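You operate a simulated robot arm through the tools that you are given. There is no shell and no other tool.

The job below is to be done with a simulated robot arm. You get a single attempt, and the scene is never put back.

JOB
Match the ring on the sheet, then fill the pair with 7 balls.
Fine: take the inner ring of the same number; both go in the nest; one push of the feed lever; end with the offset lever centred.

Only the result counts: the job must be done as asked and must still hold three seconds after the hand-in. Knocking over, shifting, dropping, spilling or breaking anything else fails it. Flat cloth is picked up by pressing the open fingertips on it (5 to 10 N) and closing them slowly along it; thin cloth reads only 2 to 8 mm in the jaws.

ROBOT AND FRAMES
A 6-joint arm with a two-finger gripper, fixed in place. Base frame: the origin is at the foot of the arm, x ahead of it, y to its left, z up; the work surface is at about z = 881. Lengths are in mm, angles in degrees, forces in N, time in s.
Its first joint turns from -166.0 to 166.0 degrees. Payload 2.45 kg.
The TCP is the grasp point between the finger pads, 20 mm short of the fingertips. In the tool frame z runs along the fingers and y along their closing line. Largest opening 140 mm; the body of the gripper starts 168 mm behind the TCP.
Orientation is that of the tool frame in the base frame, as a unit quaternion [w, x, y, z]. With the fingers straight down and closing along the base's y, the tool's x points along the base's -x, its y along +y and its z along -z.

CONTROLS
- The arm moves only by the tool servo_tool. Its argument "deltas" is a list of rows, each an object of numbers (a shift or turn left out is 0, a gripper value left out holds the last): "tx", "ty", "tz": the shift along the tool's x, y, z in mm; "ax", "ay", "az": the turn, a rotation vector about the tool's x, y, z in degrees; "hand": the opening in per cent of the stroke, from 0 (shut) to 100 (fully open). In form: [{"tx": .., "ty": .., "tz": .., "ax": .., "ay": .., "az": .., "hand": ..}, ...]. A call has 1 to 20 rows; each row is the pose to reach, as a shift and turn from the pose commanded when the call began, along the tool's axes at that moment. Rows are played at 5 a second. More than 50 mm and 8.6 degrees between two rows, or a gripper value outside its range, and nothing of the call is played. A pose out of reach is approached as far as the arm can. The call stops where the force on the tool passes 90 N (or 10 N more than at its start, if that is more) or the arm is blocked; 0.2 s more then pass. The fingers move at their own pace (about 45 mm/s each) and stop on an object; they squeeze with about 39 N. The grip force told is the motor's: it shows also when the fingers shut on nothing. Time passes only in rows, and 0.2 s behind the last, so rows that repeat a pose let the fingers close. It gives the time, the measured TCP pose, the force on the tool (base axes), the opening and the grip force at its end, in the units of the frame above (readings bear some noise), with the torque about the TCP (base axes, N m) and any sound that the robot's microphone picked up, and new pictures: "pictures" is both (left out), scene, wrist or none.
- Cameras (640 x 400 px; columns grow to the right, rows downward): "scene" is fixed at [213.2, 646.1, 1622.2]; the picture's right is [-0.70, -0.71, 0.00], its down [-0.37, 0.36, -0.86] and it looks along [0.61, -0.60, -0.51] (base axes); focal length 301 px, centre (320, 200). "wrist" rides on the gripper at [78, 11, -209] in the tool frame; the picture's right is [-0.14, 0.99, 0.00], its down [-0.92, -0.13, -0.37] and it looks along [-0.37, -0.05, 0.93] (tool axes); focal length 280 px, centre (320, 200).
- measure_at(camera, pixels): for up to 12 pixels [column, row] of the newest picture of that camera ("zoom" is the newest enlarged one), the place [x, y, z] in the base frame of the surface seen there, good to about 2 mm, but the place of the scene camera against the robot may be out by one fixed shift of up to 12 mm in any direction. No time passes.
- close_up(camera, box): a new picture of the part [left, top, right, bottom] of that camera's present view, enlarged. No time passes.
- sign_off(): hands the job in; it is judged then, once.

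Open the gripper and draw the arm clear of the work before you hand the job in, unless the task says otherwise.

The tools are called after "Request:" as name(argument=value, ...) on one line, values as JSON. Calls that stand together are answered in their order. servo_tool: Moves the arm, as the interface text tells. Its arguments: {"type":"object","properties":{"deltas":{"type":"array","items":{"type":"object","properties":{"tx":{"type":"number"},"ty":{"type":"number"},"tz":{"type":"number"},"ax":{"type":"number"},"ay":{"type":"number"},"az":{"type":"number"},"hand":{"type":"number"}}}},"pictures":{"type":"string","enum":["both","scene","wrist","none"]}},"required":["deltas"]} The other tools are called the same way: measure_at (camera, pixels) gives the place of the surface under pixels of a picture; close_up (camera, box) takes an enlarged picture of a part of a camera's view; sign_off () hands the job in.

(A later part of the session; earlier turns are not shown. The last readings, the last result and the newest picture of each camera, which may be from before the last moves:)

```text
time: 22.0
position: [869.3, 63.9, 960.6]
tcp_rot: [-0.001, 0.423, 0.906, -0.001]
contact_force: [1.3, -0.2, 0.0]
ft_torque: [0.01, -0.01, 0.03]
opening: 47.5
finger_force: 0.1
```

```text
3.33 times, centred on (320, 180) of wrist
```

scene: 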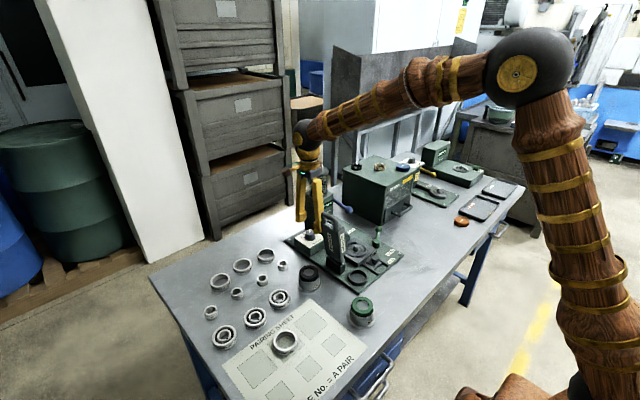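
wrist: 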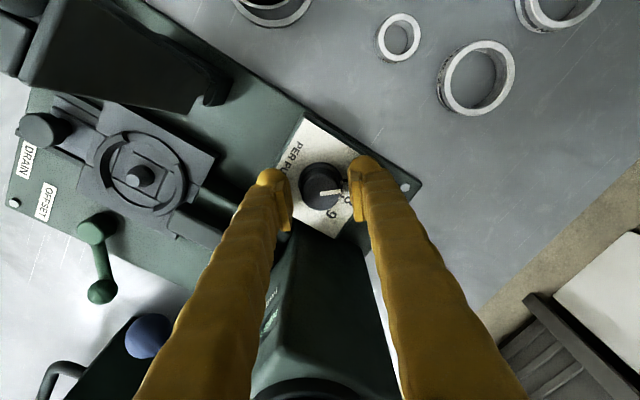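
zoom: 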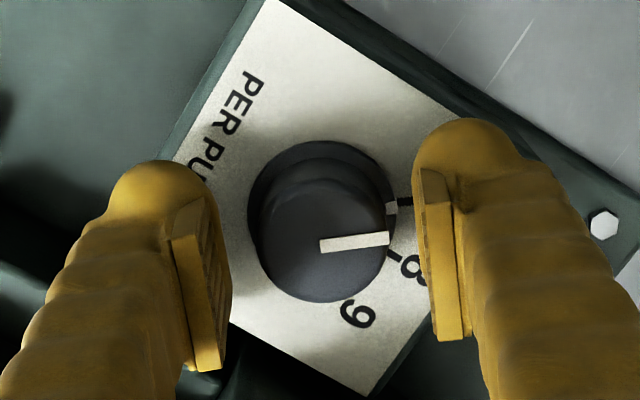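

The pointer now sits on the 7 tick. I lift clear, turn the tool back to close along y, and move above the inner ring No. 3 near (856,290).

Request:
servo_tool(deltas=[{"tz": -30}, {"tz": -70}, {"tz": -115}, {"tz": -160}, {"tx": 22.7, "ty": 16.9, "tz": -160, "az": -6.25}, {"tx": 45.4, "ty": 33.8, "tz": -160, "az": -12.5}, {"tx": 68.1, "ty": 50.7, "tz": -160, "az": -18.75}, {"tx": 90.9, "ty": 67.6, "tz": -160, "az": -25}, {"tx": 113.6, "ty": 84.5, "tz": -160, "az": -31.25}, {"tx": 136.3, "ty": 101.4, "tz": -160, "az": -37.5}, {"tx": 159, "ty": 118.3, "tz": -160, "az": -43.75}, {"tx": 181.7, "ty": 135.2, "tz": -160, "az": -50}, {"tx": 181.7, "ty": 135.2, "tz": -160, "az": -50}, {"tx": 181.7, "ty": 135.2, "tz": -160, "az": -50}], pictures="both")

```text
time: 25.0
position: [856.9, 289.4, 1120.9]
tcp_rot: [-0.001, 0.0, 1.0, 0.0]
contact_force: [0.5, 0.4, -0.5]
ft_torque: [0.02, 0.04, 0.0]
opening: 47.4
finger_force: 0.2
```

scene: 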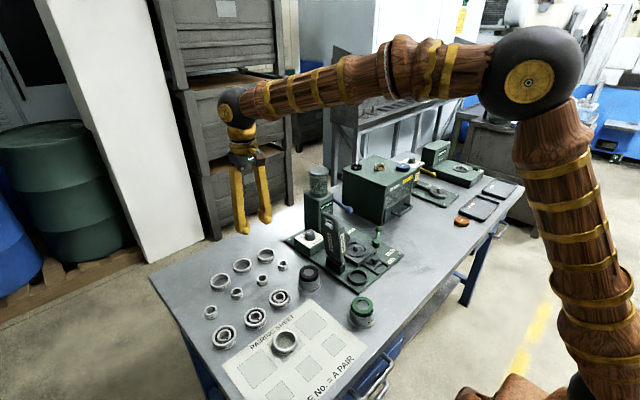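
wrist: 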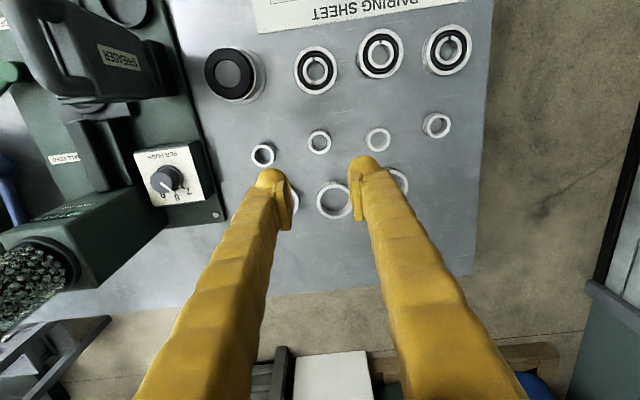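

Four inner rings are visible at wrist (262,155), (318,142), (377,139), (437,125). I confirm their numbers and measure the one at (318,142), and re-check the dial.

Request:
close_up(camera="wrist", box=[240, 100, 400, 200])

Request:
close_up(camera="wrist", box=[130, 140, 210, 210])

Request:
close_up(camera="wrist", box=[300, 125, 340, 160])

```text
4.00 times, centred on (320, 150) of wrist
```

zoom: 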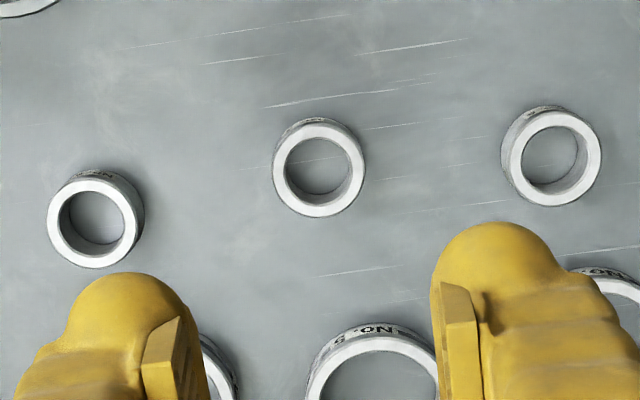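

```text
5.71 times, centred on (170, 175) of wrist
```

zoom: 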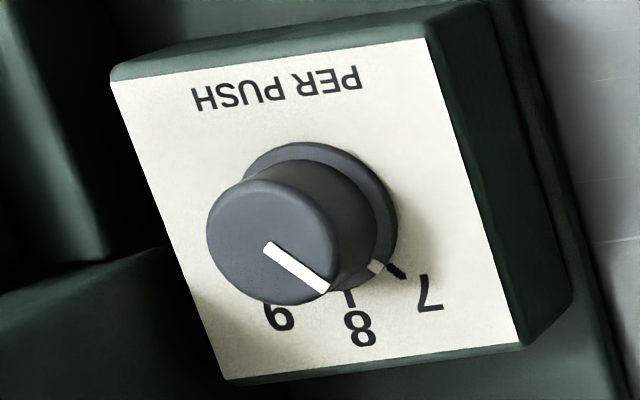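

```text
11.43 times, centred on (320, 142) of wrist
```

zoom: 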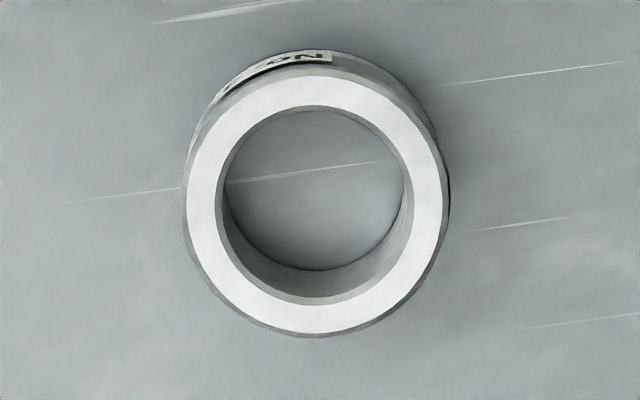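

The dial's pointer base is aligned with 7. Now I measure the rim of the ring at zoom centre (315,205).

Request:
measure_at(camera="zoom", pixels=[[203, 205], [428, 205], [315, 93], [315, 316], [236, 126], [394, 126], [236, 284], [394, 284], [187, 205], [443, 205], [220, 205], [408, 205]])

Request:
close_up(camera="scene", box=[250, 255, 300, 290])

Request:
measure_at(camera="zoom", pixels=[[180, 265], [407, 98]])

```text
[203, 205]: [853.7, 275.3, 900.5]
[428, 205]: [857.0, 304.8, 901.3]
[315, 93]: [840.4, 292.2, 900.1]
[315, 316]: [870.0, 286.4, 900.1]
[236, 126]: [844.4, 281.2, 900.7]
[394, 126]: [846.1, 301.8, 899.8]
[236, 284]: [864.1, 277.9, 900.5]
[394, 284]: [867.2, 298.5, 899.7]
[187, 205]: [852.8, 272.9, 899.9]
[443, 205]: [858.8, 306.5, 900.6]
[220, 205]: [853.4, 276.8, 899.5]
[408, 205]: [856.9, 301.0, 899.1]
```

```text
11.43 times, centred on (275, 272) of scene
```

zoom: 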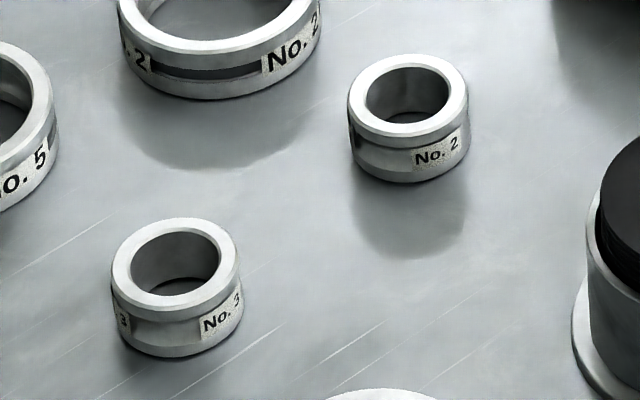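

```text
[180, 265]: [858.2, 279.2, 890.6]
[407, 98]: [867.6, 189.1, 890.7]
```

The ring No. 3 centre is (855.4, 289.8), top z≈900. I descend with the fingers 56 mm open to fingertips z≈884 and close.

Request:
servo_tool(deltas=[{"tx": 1, "ty": 0.4, "tz": 40, "hand": 40}, {"tx": 1, "ty": 0.4, "tz": 80, "hand": 40}, {"tx": 1, "ty": 0.4, "tz": 120, "hand": 40}, {"tx": 1, "ty": 0.4, "tz": 160, "hand": 40}, {"tx": 1, "ty": 0.4, "tz": 180, "hand": 40}, {"tx": 1, "ty": 0.4, "tz": 180, "hand": 40}], pictures="wrist")

```text
time: 26.4
position: [856.1, 289.4, 940.2]
tcp_rot: [0.0, -0.001, 1.0, 0.001]
contact_force: [0.1, 0.4, -0.4]
ft_torque: [0.0, 0.03, -0.01]
opening: 56.0
finger_force: 0.1
```

wrist: 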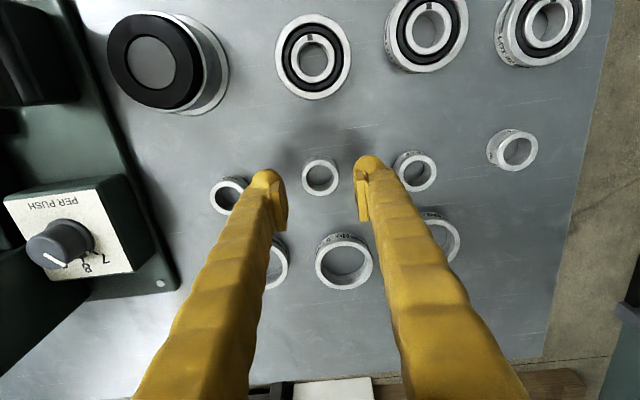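

The ring at wrist (320,175) is between the fingers. I lower the last 36 mm and close on it.

Request:
servo_tool(deltas=[{"tx": 0.3, "ty": 0.2, "tz": 15, "hand": 40}, {"tx": 0.3, "ty": 0.2, "tz": 28, "hand": 40}, {"tx": 0.3, "ty": 0.2, "tz": 36, "hand": 40}, {"tx": 0.3, "ty": 0.2, "tz": 36, "hand": 40}, {"tx": 0.3, "ty": 0.2, "tz": 36, "hand": 32}, {"tx": 0.3, "ty": 0.2, "tz": 36, "hand": 28}, {"tx": 0.3, "ty": 0.2, "tz": 36, "hand": 25}, {"tx": 0.3, "ty": 0.2, "tz": 36, "hand": 22}, {"tx": 0.3, "ty": 0.2, "tz": 36, "hand": 15}, {"tx": 0.3, "ty": 0.2, "tz": 36, "hand": 0}, {"tx": 0.3, "ty": 0.2, "tz": 36, "hand": 0}, {"tx": 0.3, "ty": 0.2, "tz": 36, "hand": 0}], pictures="wrist")

```text
time: 29.0
position: [855.0, 290.9, 904.8]
tcp_rot: [0.001, 0.0, 1.0, 0.0]
contact_force: [1.2, 0.5, 0.9]
ft_torque: [0.0, -0.01, 0.03]
opening: 34.2
finger_force: 39.2
```

wrist: 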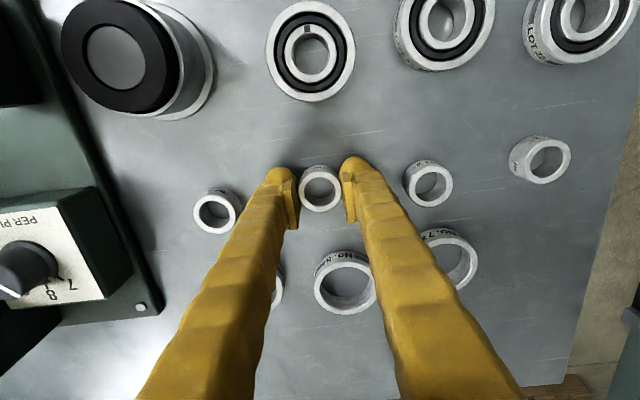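

The ring is gripped at 34.2 mm with 39 N. I lift it and check where it sits in the fingers.

Request:
servo_tool(deltas=[{"tz": -10}, {"tz": -40}, {"tz": -80}, {"tz": -120}, {"tz": -160}, {"tz": -160}], pictures="wrist")

Request:
close_up(camera="wrist", box=[280, 150, 360, 230])

```text
time: 30.4
position: [855.7, 290.7, 1062.2]
tcp_rot: [0.0, 0.0, 1.0, 0.0]
contact_force: [-0.7, 0.4, -0.2]
ft_torque: [-0.04, 0.0, 0.0]
opening: 34.4
finger_force: 38.8
```

wrist: 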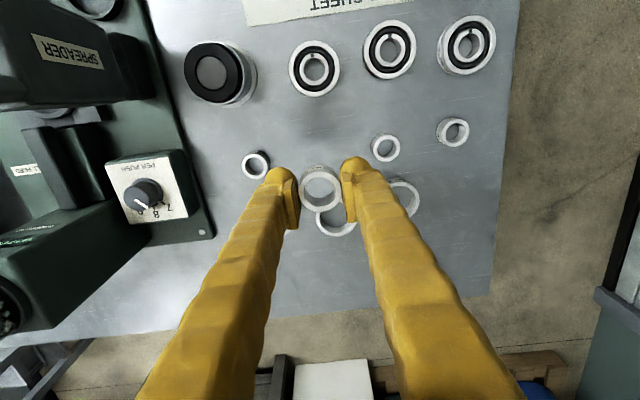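

```text
5.00 times, centred on (320, 190) of wrist
```

zoom: 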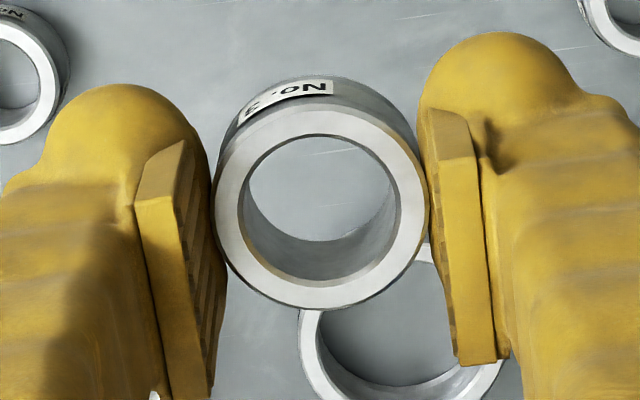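

The ring is held level and its label reads No. 3. I measure its rim to find its centre relative to the TCP.

Request:
measure_at(camera="zoom", pixels=[[230, 210], [412, 208], [320, 122], [322, 292], [258, 148], [385, 148], [258, 268], [385, 268]])

Request:
servo_tool(deltas=[{"tz": -48}, {"tz": -96}, {"tz": -130}, {"tz": -130}], pictures="none")

```text
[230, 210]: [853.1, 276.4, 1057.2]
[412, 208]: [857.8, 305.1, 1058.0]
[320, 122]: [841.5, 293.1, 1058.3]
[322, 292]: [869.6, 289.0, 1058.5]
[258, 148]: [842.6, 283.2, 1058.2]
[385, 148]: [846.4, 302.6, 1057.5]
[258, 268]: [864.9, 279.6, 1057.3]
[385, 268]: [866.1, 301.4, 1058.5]
```

```text
time: 31.4
position: [856.2, 292.0, 1192.8]
tcp_rot: [0.0, 0.0, 1.0, 0.0]
contact_force: [-0.1, 0.5, -0.6]
ft_torque: [0.01, -0.02, 0.02]
opening: 34.4
finger_force: 38.6
```

The ring's centre coincides with the TCP in x and y, and its bottom is about 23.5 mm below the TCP. I carry it at z≈1190 to above the nest.

Request:
servo_tool(deltas=[{"tx": 13.2, "ty": -31.6}, {"tx": 26.4, "ty": -63.2}, {"tx": 39.6, "ty": -94.8}, {"tx": 52.8, "ty": -126.4}, {"tx": 66, "ty": -158}, {"tx": 79.2, "ty": -189.6}, {"tx": 92.4, "ty": -221.2}, {"tx": 105.6, "ty": -252.8}, {"tx": 118.8, "ty": -284.4}, {"tx": 132, "ty": -316}, {"tx": 132, "ty": -316}, {"tx": 132, "ty": -316}], pictures="both")

Request:
close_up(camera="wrist", box=[280, 80, 360, 160])

```text
time: 34.0
position: [723.0, -25.0, 1195.4]
tcp_rot: [0.0, 0.0, 1.0, 0.0]
contact_force: [1.0, -0.1, -0.8]
ft_torque: [-0.02, 0.03, -0.02]
opening: 34.7
finger_force: 38.9
```

scene: 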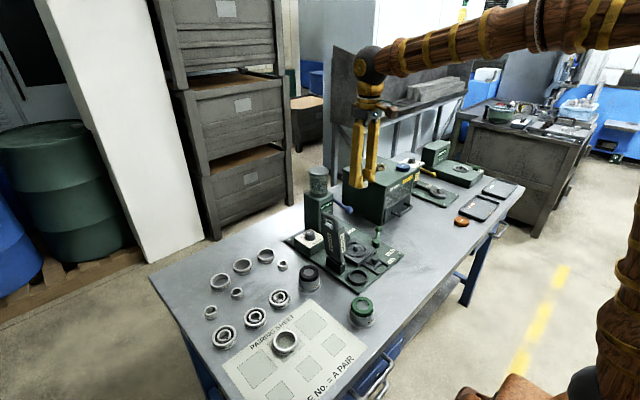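
wrist: 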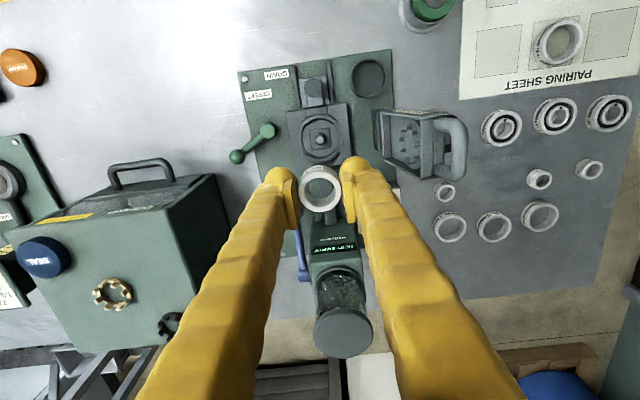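

```text
5.00 times, centred on (320, 120) of wrist
```

zoom: 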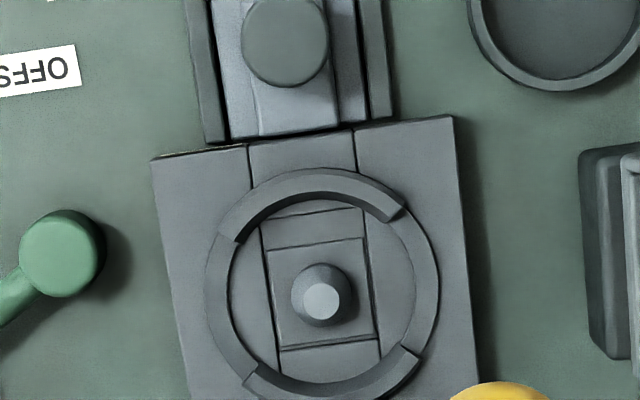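

The nest is in view at wrist (320,138) just ahead of the held ring. I enlarge it and measure the peg and the arcs.

Request:
close_up(camera="wrist", box=[292, 110, 348, 165])

```text
7.27 times, centred on (320, 138) of wrist
```

zoom: 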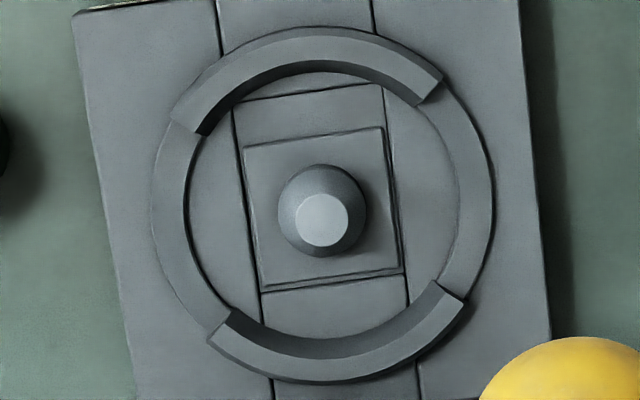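

Request:
measure_at(camera="zoom", pixels=[[308, 50], [342, 366], [200, 112], [428, 88], [228, 335], [450, 302], [172, 212], [478, 195], [303, 222], [343, 220], [323, 202], [323, 241]])

Request:
measure_at(camera="zoom", pixels=[[323, 221], [320, 218], [326, 224], [186, 212], [462, 195], [154, 212], [492, 195], [255, 152], [375, 138], [272, 282], [395, 266], [300, 75]])

```text
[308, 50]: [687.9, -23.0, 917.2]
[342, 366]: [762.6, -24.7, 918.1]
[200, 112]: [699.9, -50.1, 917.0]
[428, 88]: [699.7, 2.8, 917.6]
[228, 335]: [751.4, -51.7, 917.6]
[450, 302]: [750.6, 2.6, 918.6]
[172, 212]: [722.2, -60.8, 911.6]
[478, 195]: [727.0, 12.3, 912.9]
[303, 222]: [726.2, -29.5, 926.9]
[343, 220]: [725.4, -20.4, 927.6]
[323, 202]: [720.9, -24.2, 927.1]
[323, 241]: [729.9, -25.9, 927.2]
```

```text
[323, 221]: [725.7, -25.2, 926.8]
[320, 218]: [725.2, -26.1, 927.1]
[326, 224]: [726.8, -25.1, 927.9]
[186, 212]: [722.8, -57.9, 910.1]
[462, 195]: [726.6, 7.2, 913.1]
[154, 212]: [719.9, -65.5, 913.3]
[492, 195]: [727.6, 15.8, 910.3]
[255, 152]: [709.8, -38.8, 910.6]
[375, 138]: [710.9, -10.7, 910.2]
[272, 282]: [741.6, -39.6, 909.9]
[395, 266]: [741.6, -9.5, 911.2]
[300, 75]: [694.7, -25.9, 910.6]
```

The nest centre comes out at (725.5,-24.6) and the peg at (725.7,-25.1), top z≈927, seat z≈910. I descend over the peg to just above it and check alignment.

Request:
servo_tool(deltas=[{"tx": -2.3, "ty": 0.1, "tz": 40}, {"tx": -2.3, "ty": 0.1, "tz": 80}, {"tx": -2.3, "ty": 0.1, "tz": 120}, {"tx": -2.3, "ty": 0.1, "tz": 160}, {"tx": -2.3, "ty": 0.1, "tz": 195}, {"tx": -2.3, "ty": 0.1, "tz": 220}, {"tx": -2.3, "ty": 0.1, "tz": 235}, {"tx": -2.3, "ty": 0.1, "tz": 235}, {"tx": -2.3, "ty": 0.1, "tz": 235}], pictures="both")

Request:
close_up(camera="wrist", box=[270, 130, 370, 230])

Request:
close_up(camera="scene", box=[320, 200, 400, 270])

```text
time: 36.0
position: [724.9, -24.6, 959.5]
tcp_rot: [0.0, 0.0, 1.0, 0.0]
contact_force: [0.4, -0.2, 0.0]
ft_torque: [0.02, 0.04, -0.02]
opening: 34.5
finger_force: 38.7
```

scene: 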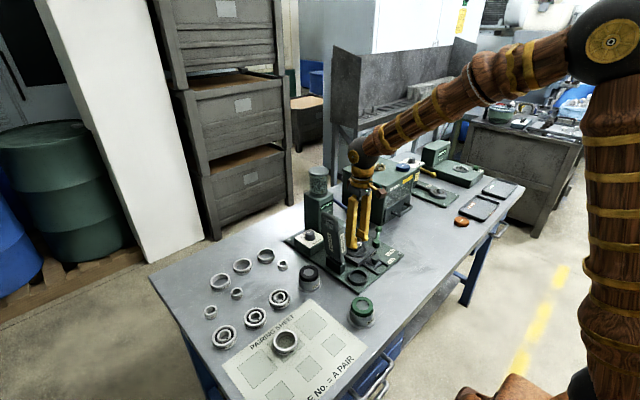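
wrist: 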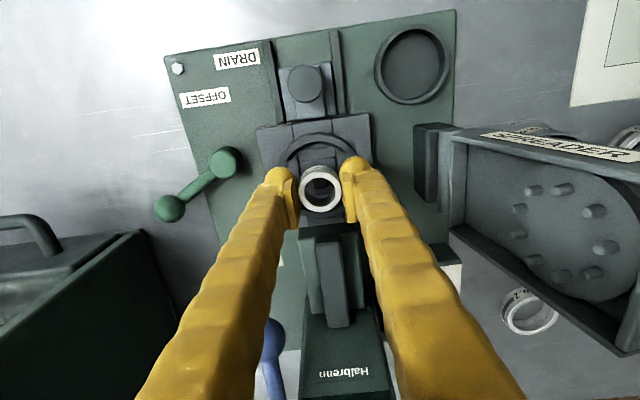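

```text
4.00 times, centred on (320, 180) of wrist
```

zoom: 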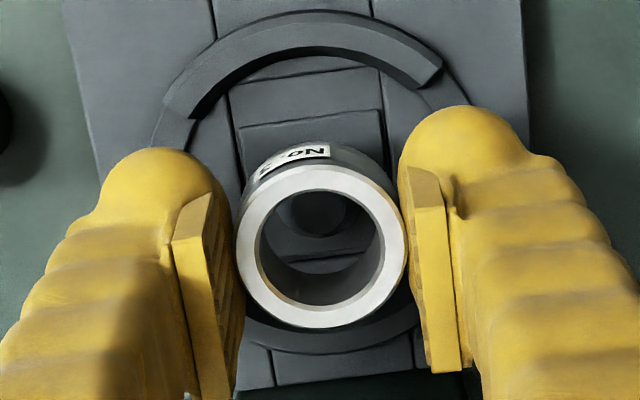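

```text
5.71 times, centred on (360, 235) of scene
```

zoom: 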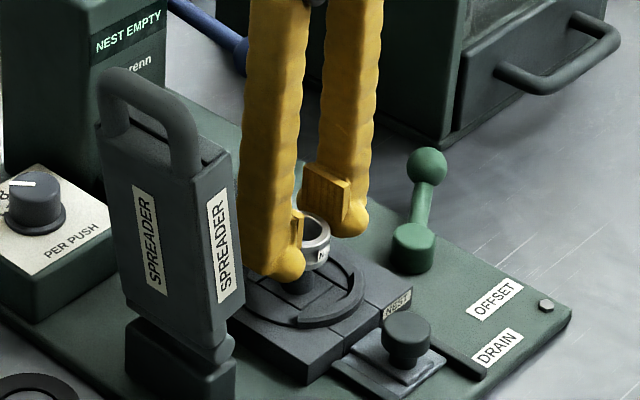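

The bore is over the peg (peg visible inside the bore at zoom (315,212)). I lower slowly by 16 mm and check the force.

Request:
servo_tool(deltas=[{"tx": -0.4, "tz": 4}, {"tx": -0.4, "tz": 8}, {"tx": -0.4, "tz": 12}, {"tx": -0.4, "tz": 16}, {"tx": -0.4, "tz": 16}], pictures="wrist")

Request:
close_up(camera="wrist", box=[270, 130, 370, 230])

```text
time: 37.2
position: [725.7, -26.3, 942.5]
tcp_rot: [-0.001, 0.001, 1.0, 0.001]
contact_force: [0.8, 0.0, -1.0]
ft_torque: [0.03, -0.03, -0.01]
opening: 34.3
finger_force: 39.3
```

wrist: 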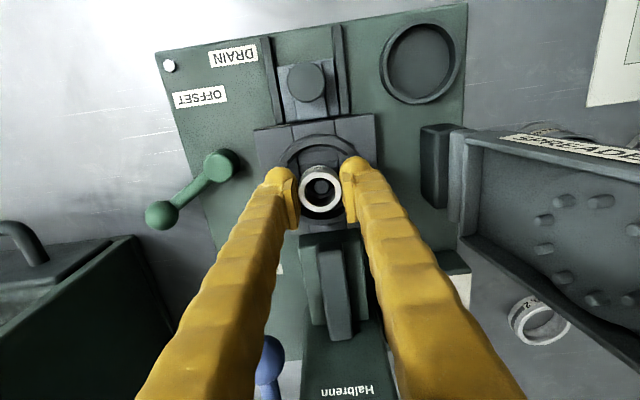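

```text
4.00 times, centred on (320, 180) of wrist
```

zoom: 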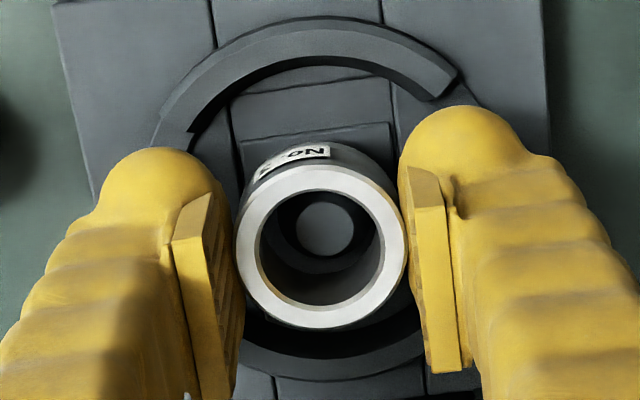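

No contact yet and the peg is inside the bore. I lower the last millimetres in 2 mm steps.

Request:
servo_tool(deltas=[{"ty": 0.5, "tz": 2}, {"ty": 0.5, "tz": 4}, {"ty": 0.5, "tz": 6}, {"ty": 0.5, "tz": 7.5}, {"ty": 0.5, "tz": 7.5}], pictures="none")

```text
time: 38.4
position: [725.7, -24.6, 935.2]
tcp_rot: [0.0, 0.0, 1.0, 0.0]
contact_force: [0.4, 0.7, 0.1]
ft_torque: [0.0, 0.01, -0.01]
opening: 34.3
finger_force: 39.1
```

No contact at TCP z=935.2. I continue down in 0.7 mm steps until the ring seats.

Request:
servo_tool(deltas=[{"tz": 0.7}, {"tz": 1.4}, {"tz": 1.4}], pictures="none")

```text
time: 39.2
position: [726.3, -24.8, 933.8]
tcp_rot: [0.001, 0.0, 1.0, 0.0]
contact_force: [-5.5, 1.2, 16.5]
ft_torque: [0.01, 0.15, -0.07]
opening: 34.3
finger_force: 38.7
```

The ring seats at TCP z=933.8 with 16 N. I ease up slightly and open the fingers to release it.

Request:
servo_tool(deltas=[{"tz": -0.4}, {"tz": -0.4, "hand": 26}, {"tz": -0.4, "hand": 28}, {"tz": -0.4, "hand": 32}, {"tz": -0.4, "hand": 36}, {"tz": -0.4, "hand": 36}], pictures="wrist")

Request:
close_up(camera="wrist", box=[270, 130, 370, 230])

```text
time: 40.6
position: [725.6, -25.3, 935.6]
tcp_rot: [0.0, 0.0, 1.0, -0.001]
contact_force: [0.6, -0.4, 0.1]
ft_torque: [-0.02, 0.02, 0.0]
opening: 50.3
finger_force: 0.1
```

wrist: 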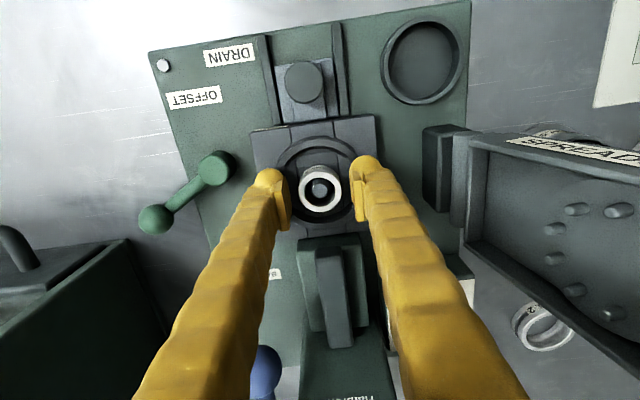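

```text
4.00 times, centred on (320, 180) of wrist
```

zoom: 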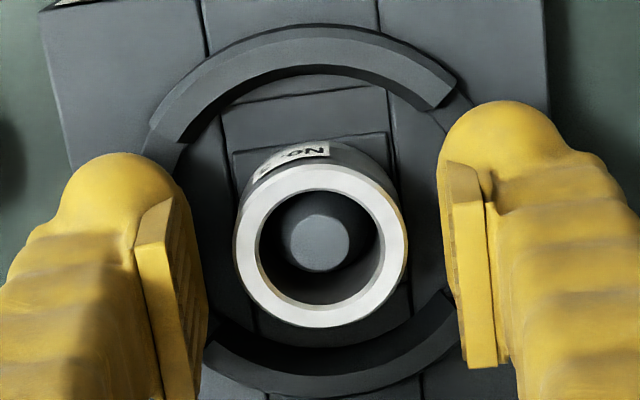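

The inner ring stands released on the peg. I raise the tool straight up and look at the seat and the display.

Request:
servo_tool(deltas=[{"tz": -5}, {"tz": -20}, {"tz": -55}, {"tz": -100}, {"tz": -145}, {"tz": -190}, {"tz": -230}, {"tz": -260}, {"tz": -260}], pictures="both")

Request:
close_up(camera="wrist", box=[292, 110, 348, 165])

Request:
close_up(camera="scene", box=[310, 190, 390, 260])

```text
time: 42.6
position: [726.3, -27.1, 1194.7]
tcp_rot: [0.0, 0.0, 1.0, 0.001]
contact_force: [0.6, -0.6, -0.3]
ft_torque: [0.0, -0.02, 0.0]
opening: 50.5
finger_force: 0.1
```

scene: 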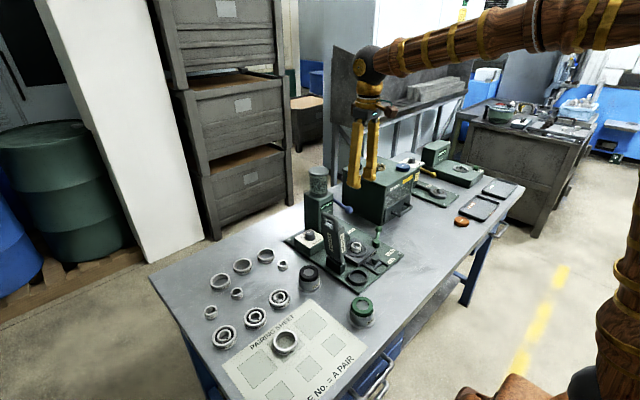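
wrist: 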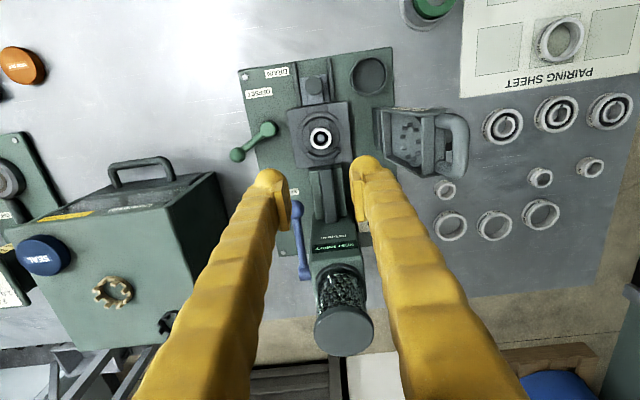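

```text
7.27 times, centred on (320, 138) of wrist
```

zoom: 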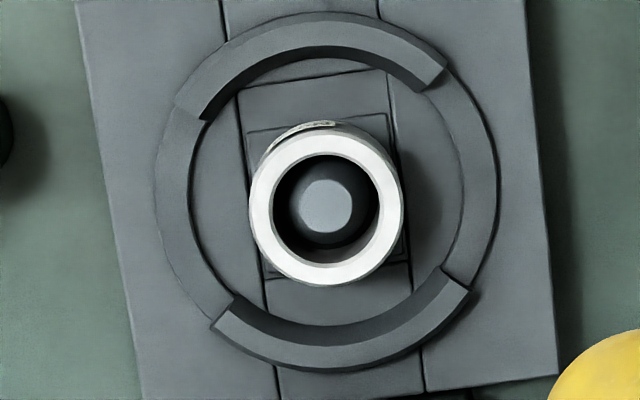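

```text
5.71 times, centred on (350, 225) of scene
```

zoom: 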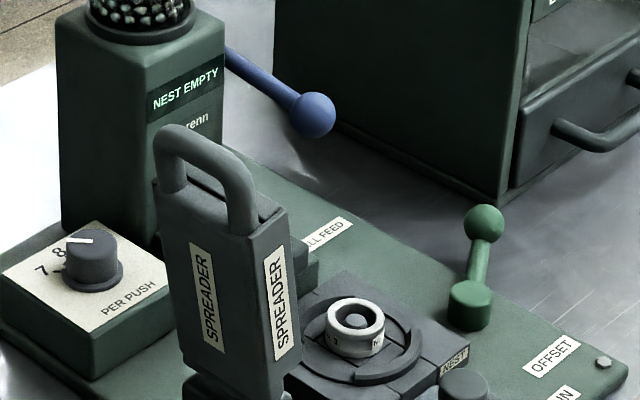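

The inner ring sits square on the peg; the display still says NEST EMPTY. Now I travel to above the outer ring No. 3 on the sheet near (630.5,374).

Request:
servo_tool(deltas=[{"tx": 8.7, "ty": 36.4}, {"tx": 17.4, "ty": 72.8}, {"tx": 26.1, "ty": 109.1}, {"tx": 34.7, "ty": 145.5}, {"tx": 43.4, "ty": 181.9}, {"tx": 52.1, "ty": 218.2}, {"tx": 60.8, "ty": 254.6}, {"tx": 69.5, "ty": 290.9}, {"tx": 78.1, "ty": 327.3}, {"tx": 86.8, "ty": 363.7}, {"tx": 95.5, "ty": 400, "hand": 65}, {"tx": 95.5, "ty": 400, "tz": 40, "hand": 65}, {"tx": 95.5, "ty": 400, "tz": 80, "hand": 65}, {"tx": 95.5, "ty": 400, "tz": 110, "hand": 65}, {"tx": 95.5, "ty": 400, "tz": 110, "hand": 65}], pictures="both")

Request:
close_up(camera="wrist", box=[270, 100, 370, 180])

```text
time: 45.8
position: [631.0, 375.0, 1084.2]
tcp_rot: [-0.001, 0.0, 1.0, 0.0]
contact_force: [-0.4, -0.2, 0.5]
ft_torque: [0.03, -0.04, 0.02]
opening: 90.6
finger_force: 0.0
```

scene: 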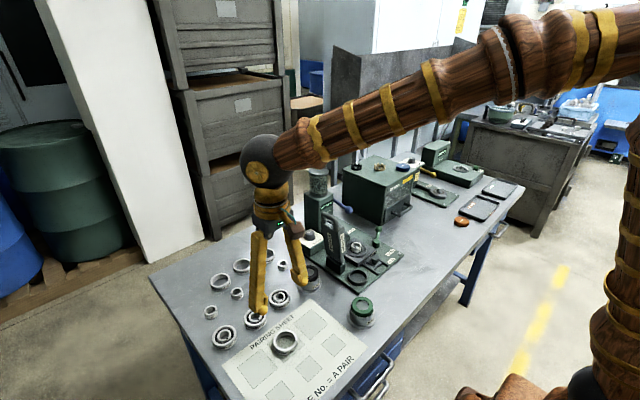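
wrist: 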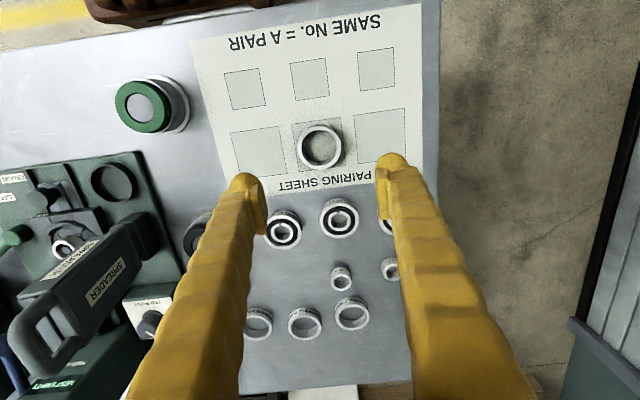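

```text
5.00 times, centred on (320, 140) of wrist
```

zoom: 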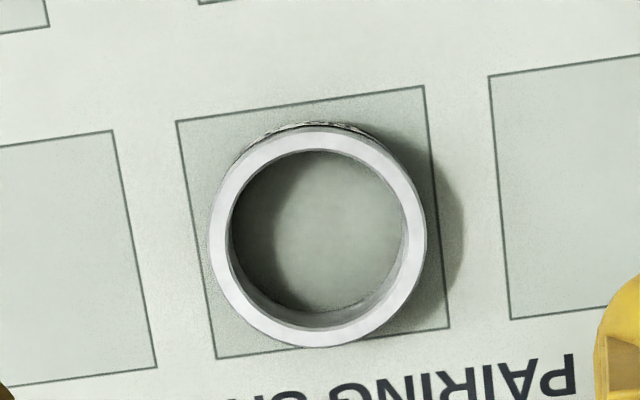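

The outer ring is at zoom centre (317,237). I measure eight points on its rim plus the outer edges.

Request:
measure_at(camera="zoom", pixels=[[221, 237], [414, 237], [317, 141], [317, 335], [249, 168], [386, 168], [249, 305], [386, 305], [213, 237], [424, 237], [317, 131], [317, 344]])

```text
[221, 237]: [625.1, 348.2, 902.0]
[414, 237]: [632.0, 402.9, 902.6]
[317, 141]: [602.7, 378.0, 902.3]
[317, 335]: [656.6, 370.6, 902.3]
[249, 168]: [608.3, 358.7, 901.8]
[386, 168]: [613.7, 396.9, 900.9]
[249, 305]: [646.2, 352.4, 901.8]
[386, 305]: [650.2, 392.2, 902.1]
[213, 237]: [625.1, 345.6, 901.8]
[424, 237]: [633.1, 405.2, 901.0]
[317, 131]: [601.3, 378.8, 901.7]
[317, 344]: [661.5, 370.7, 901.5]
```

The outer ring's centre is (629.7, 375.0), outer diameter about 61 mm, top z≈902. I descend to fingertips z≈887.5 and close slowly.

Request:
servo_tool(deltas=[{"tx": 1, "tz": 40}, {"tx": 1, "tz": 80}, {"tx": 1, "tz": 115}, {"tx": 1, "tz": 145}, {"tx": 1, "tz": 165}, {"tx": 1, "tz": 176.5}, {"tx": 1, "tz": 176.5}], pictures="wrist")

```text
time: 47.4
position: [630.4, 374.3, 908.5]
tcp_rot: [0.0, 0.0, 1.0, 0.0]
contact_force: [0.0, -0.4, -0.3]
ft_torque: [-0.01, -0.02, -0.01]
opening: 91.2
finger_force: 0.0
```

wrist: 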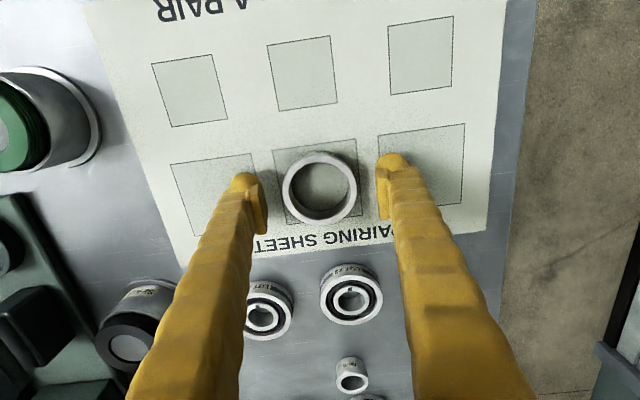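

The ring at wrist (320,188) is midway between the fingers. I close slowly on it.

Request:
servo_tool(deltas=[{"hand": 58}, {"hand": 54}, {"hand": 50}, {"hand": 47}, {"hand": 44}, {"hand": 40}, {"hand": 30}, {"hand": 0}, {"hand": 0}, {"hand": 0}], pictures="none")

```text
time: 49.6
position: [628.7, 374.7, 909.4]
tcp_rot: [0.001, 0.0, 1.0, 0.0]
contact_force: [-0.2, 0.2, 2.0]
ft_torque: [-0.01, 0.02, -0.04]
opening: 60.7
finger_force: 38.8
```

The ring is gripped at 60.7 mm with 39 N. I lift it and check how it sits.

Request:
servo_tool(deltas=[{"tz": -8}, {"tz": -30}, {"tz": -70}, {"tz": -110}, {"tz": -150}, {"tz": -190}, {"tz": -190}], pictures="wrist")

Request:
close_up(camera="wrist", box=[260, 140, 380, 240])

```text
time: 51.2
position: [627.3, 374.3, 1098.3]
tcp_rot: [0.0, 0.0, 1.0, 0.0]
contact_force: [0.1, 0.2, -1.9]
ft_torque: [-0.02, 0.01, 0.01]
opening: 60.6
finger_force: 39.0
```

wrist: 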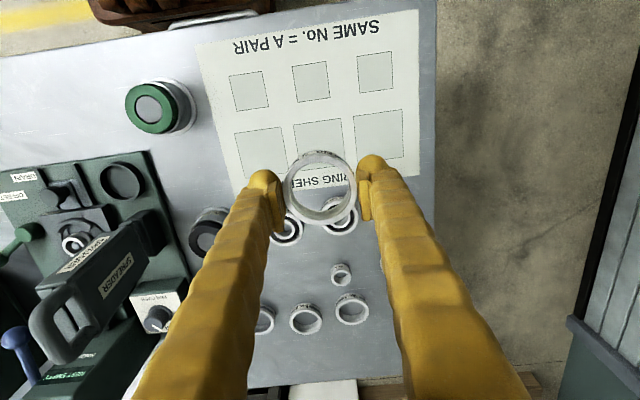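

```text
4.00 times, centred on (320, 190) of wrist
```

zoom: 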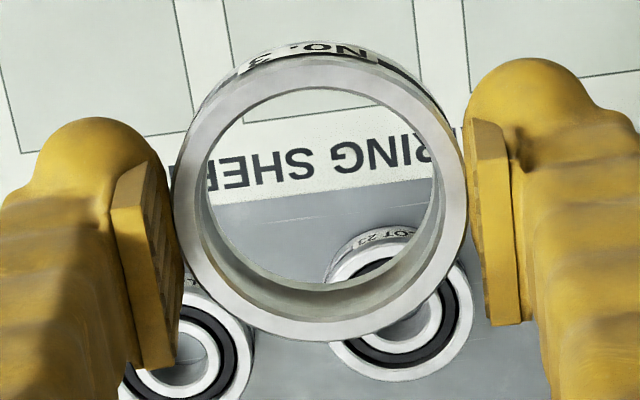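

The outer ring is held. I measure its rim for centre and tilt.

Request:
measure_at(camera="zoom", pixels=[[188, 198], [451, 198], [320, 72], [320, 325], [227, 110], [413, 110], [227, 288], [413, 288]])

Request:
servo_tool(deltas=[{"tz": -45}, {"tz": -90}, {"tz": -97}, {"tz": -97}], pictures="none")

Request:
servo_tool(deltas=[{"tz": 0}], pictures="none")

```text
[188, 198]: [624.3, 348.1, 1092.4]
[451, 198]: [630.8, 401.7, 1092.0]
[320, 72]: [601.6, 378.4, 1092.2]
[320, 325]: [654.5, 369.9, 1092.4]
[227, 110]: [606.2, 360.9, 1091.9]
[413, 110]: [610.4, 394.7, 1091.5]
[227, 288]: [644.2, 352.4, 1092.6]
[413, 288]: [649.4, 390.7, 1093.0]
```

```text
time: 52.2
position: [629.0, 374.8, 1194.8]
tcp_rot: [-0.001, 0.0, 1.0, -0.001]
contact_force: [0.7, -0.2, -1.0]
ft_torque: [0.0, -0.03, -0.01]
opening: 60.5
finger_force: 39.1
```

```text
time: 52.6
position: [628.1, 373.9, 1195.1]
tcp_rot: [0.0, 0.001, 1.0, 0.0]
contact_force: [0.0, 0.1, -1.6]
ft_torque: [0.02, -0.02, 0.02]
opening: 60.7
finger_force: 39.1
```

The ring is level and centred on the TCP, its bottom about 26 mm below the TCP. I carry it back at z≈1195 to above the nest.

Request:
servo_tool(deltas=[{"tx": -8.8, "ty": -36.3}, {"tx": -17.6, "ty": -72.6}, {"tx": -26.5, "ty": -108.9}, {"tx": -35.3, "ty": -145.1}, {"tx": -44.1, "ty": -181.4}, {"tx": -52.9, "ty": -217.7}, {"tx": -61.7, "ty": -254}, {"tx": -70.5, "ty": -290.3}, {"tx": -79.4, "ty": -326.5}, {"tx": -88.2, "ty": -362.8}, {"tx": -97, "ty": -399}, {"tx": -97, "ty": -399}, {"tx": -97, "ty": -399}], pictures="both")

Request:
close_up(camera="wrist", box=[292, 110, 348, 165])

Request:
close_up(camera="wrist", box=[260, 140, 380, 240])

```text
time: 55.4
position: [724.9, -25.3, 1195.8]
tcp_rot: [0.0, 0.001, 1.0, 0.0]
contact_force: [-0.2, -1.2, -1.4]
ft_torque: [0.02, -0.01, -0.04]
opening: 60.8
finger_force: 38.9
```

scene: 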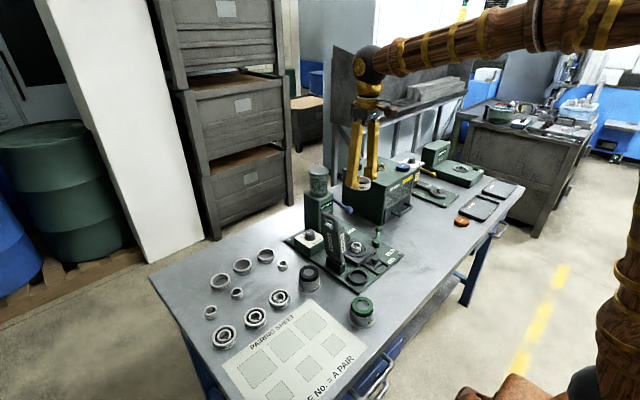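
wrist: 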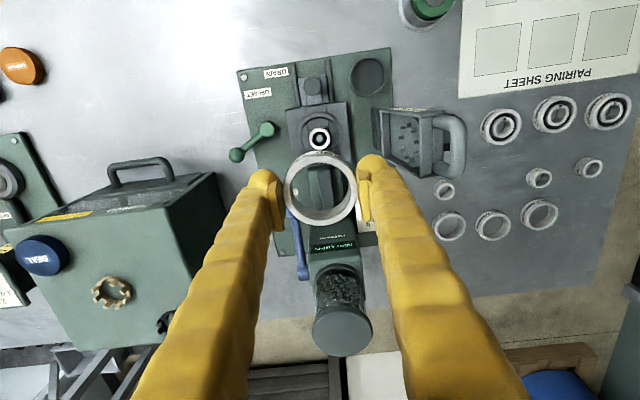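

```text
7.27 times, centred on (320, 138) of wrist
```

zoom: 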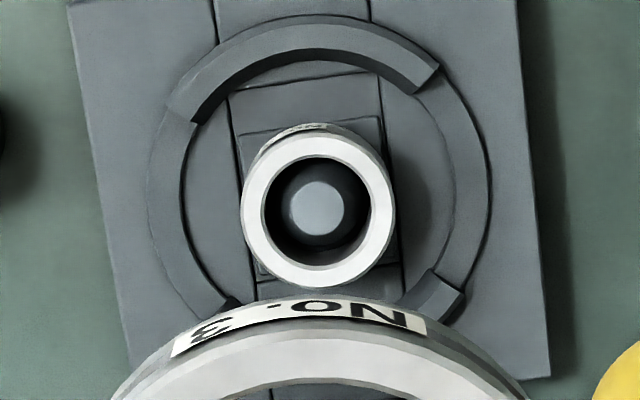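

```text
4.00 times, centred on (320, 190) of wrist
```

zoom: 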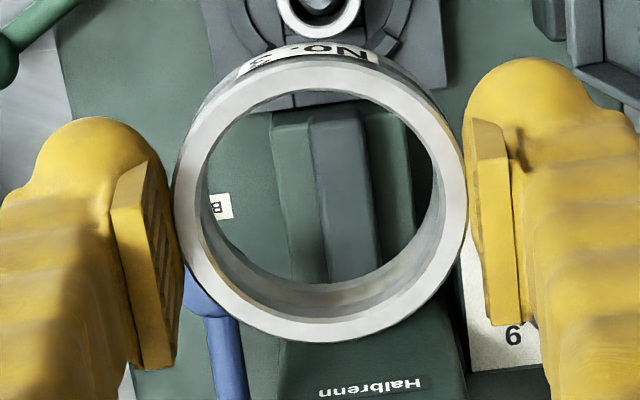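

The held ring's label is again No. 3. I measure its centre here to align it with the nest centre (725.5,-24.6).

Request:
measure_at(camera="zoom", pixels=[[188, 198], [454, 198], [320, 72], [320, 327], [227, 110], [415, 110], [227, 288], [415, 288]])

Request:
servo_tool(deltas=[{"tz": 0}], pictures="none")

```text
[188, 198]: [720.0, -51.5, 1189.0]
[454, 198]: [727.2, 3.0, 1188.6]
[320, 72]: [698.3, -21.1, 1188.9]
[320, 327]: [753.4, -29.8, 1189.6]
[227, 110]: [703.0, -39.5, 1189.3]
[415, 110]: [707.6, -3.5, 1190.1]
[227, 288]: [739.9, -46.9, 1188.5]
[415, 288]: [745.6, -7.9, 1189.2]
```

```text
time: 55.8
position: [725.4, -24.3, 1196.8]
tcp_rot: [0.0, 0.0, 1.0, 0.001]
contact_force: [0.5, 0.0, -1.7]
ft_torque: [0.02, 0.0, 0.02]
opening: 60.6
finger_force: 39.7
```

The ring's centre is (724.4,-24.7), so I shift +0.8 mm in x while descending to just above the inner ring, then inspect.

Request:
servo_tool(deltas=[{"tx": -0.8, "tz": 40}, {"tx": -0.8, "tz": 80}, {"tx": -0.8, "tz": 120}, {"tx": -0.8, "tz": 160}, {"tx": -0.8, "tz": 195}, {"tx": -0.8, "tz": 220}, {"tx": -0.8, "tz": 233}, {"tx": -0.8, "tz": 233}, {"tx": -0.8, "tz": 233}], pictures="both")

Request:
close_up(camera="wrist", box=[260, 130, 380, 240])

Request:
close_up(camera="scene", box=[320, 200, 400, 270])

```text
time: 57.8
position: [727.2, -24.1, 961.9]
tcp_rot: [0.0, 0.001, 1.0, 0.0]
contact_force: [0.5, 0.2, -2.3]
ft_torque: [-0.03, -0.01, 0.01]
opening: 60.5
finger_force: 39.0
```

scene: 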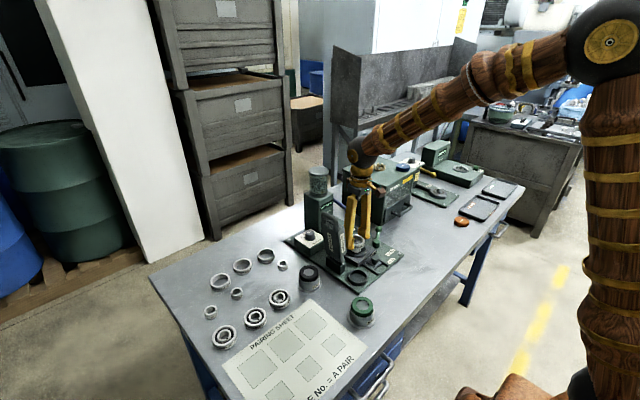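
wrist: 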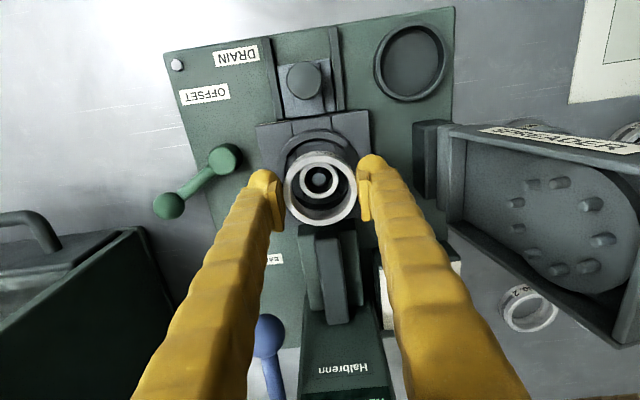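

```text
3.64 times, centred on (320, 185) of wrist
```

zoom: 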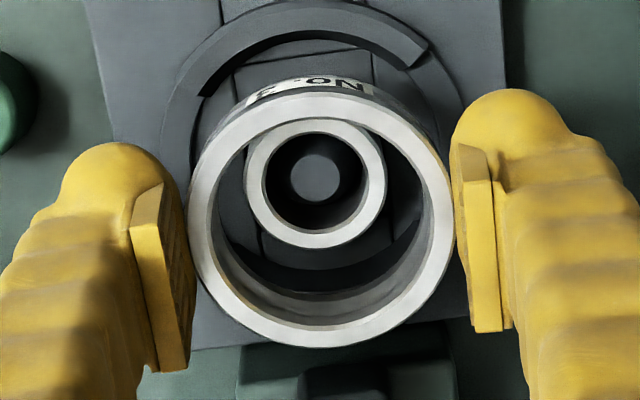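

```text
5.71 times, centred on (360, 235) of scene
```

zoom: 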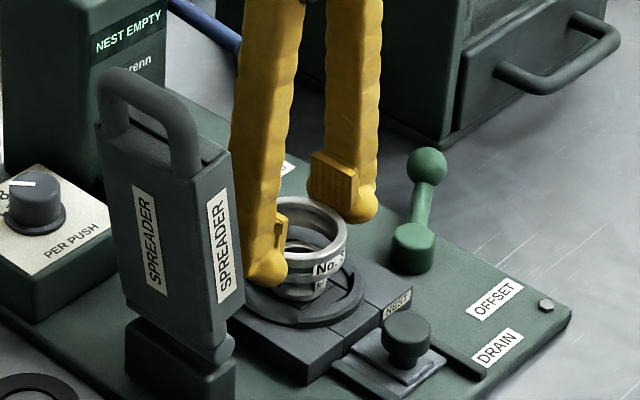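

I measure the held outer ring and the seated inner ring together from this view to check their concentricity.

Request:
close_up(camera="wrist", box=[260, 130, 380, 240])

Request:
measure_at(camera="zoom", pixels=[[201, 215], [440, 215], [320, 105], [322, 334], [238, 136], [402, 136], [238, 296], [402, 296], [253, 184], [377, 184], [315, 128], [315, 240]])

Request:
measure_at(camera="zoom", pixels=[[271, 144], [359, 144], [271, 224], [359, 224], [230, 60], [410, 50], [310, 15], [300, 178], [325, 172], [170, 140], [450, 100], [315, 176]])

```text
3.64 times, centred on (320, 185) of wrist
```

zoom: 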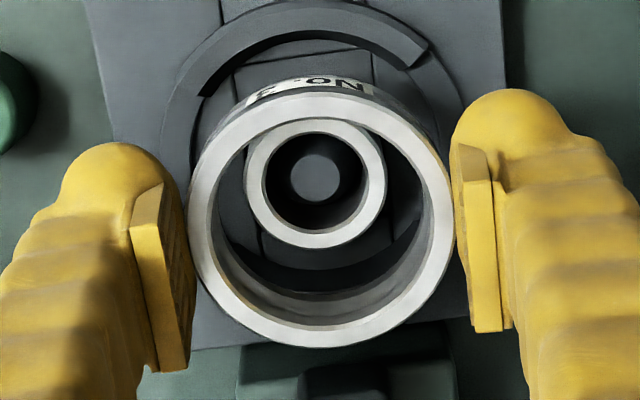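

```text
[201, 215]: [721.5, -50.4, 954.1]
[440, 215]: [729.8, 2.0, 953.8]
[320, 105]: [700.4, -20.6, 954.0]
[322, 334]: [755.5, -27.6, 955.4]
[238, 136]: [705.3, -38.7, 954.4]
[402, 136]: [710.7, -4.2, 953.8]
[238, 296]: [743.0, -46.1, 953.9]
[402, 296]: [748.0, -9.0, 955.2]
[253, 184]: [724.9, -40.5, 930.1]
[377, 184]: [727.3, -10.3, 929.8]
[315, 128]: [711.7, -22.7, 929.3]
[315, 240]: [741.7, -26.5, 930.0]
```

```text
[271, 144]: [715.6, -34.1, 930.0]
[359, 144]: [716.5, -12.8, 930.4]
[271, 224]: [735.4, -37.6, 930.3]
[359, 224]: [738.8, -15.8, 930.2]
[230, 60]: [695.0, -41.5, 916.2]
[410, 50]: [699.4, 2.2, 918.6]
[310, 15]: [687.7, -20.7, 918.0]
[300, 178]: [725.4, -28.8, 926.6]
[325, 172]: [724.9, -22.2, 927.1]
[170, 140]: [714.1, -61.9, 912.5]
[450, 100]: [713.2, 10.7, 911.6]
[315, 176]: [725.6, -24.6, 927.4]
```

The outer ring is at (726.8,-24.3), the inner at (726.5,-25.0), the nest at about (725.5,-24.6). I shift -0.8 mm in x and lower gently toward the arcs.

Request:
servo_tool(deltas=[{"tx": 0.8, "ty": -0.3, "tz": 4}, {"tx": 0.8, "ty": -0.3, "tz": 8}, {"tx": 0.8, "ty": -0.3, "tz": 12}, {"tx": 0.8, "ty": -0.3, "tz": 15}, {"tx": 0.8, "ty": -0.3, "tz": 17}, {"tx": 0.8, "ty": -0.3, "tz": 17}], pictures="wrist")

Request:
close_up(camera="wrist", box=[260, 130, 380, 240])

```text
time: 59.2
position: [725.6, -25.0, 944.7]
tcp_rot: [0.0, 0.001, 1.0, 0.001]
contact_force: [0.3, 0.6, -0.6]
ft_torque: [0.02, 0.0, -0.04]
opening: 60.7
finger_force: 39.1
```

wrist: 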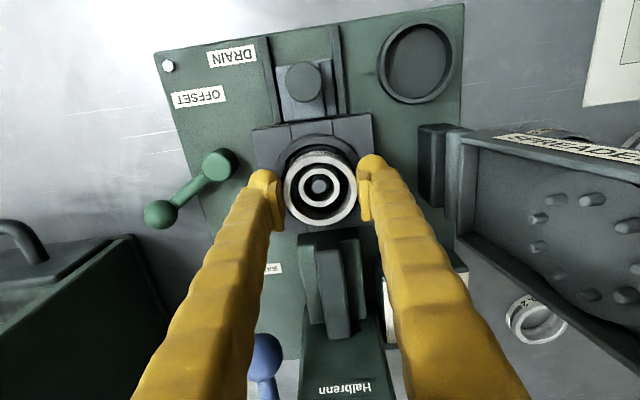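

```text
3.64 times, centred on (320, 185) of wrist
```

zoom: 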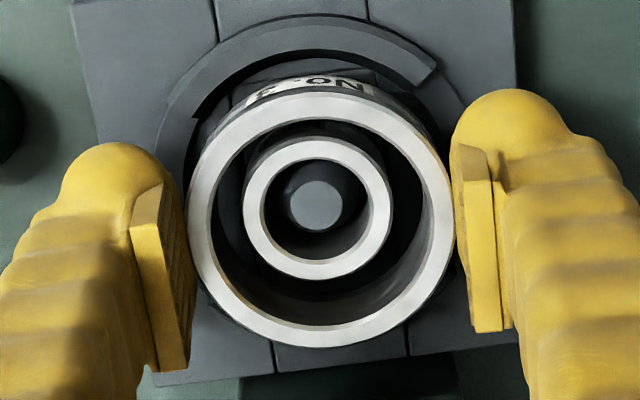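

No force so far and the rings look concentric. I lower 1.5 mm per row into the arcs until contact.

Request:
servo_tool(deltas=[{"tz": 1.5}, {"tz": 3}, {"tz": 4.5}, {"tz": 6}, {"tz": 6}], pictures="none")

```text
time: 60.4
position: [725.5, -24.7, 939.0]
tcp_rot: [0.0, 0.0, 1.0, 0.0]
contact_force: [-7.2, -4.5, 6.0]
ft_torque: [-0.03, -0.04, -0.06]
opening: 60.6
finger_force: 38.7
```

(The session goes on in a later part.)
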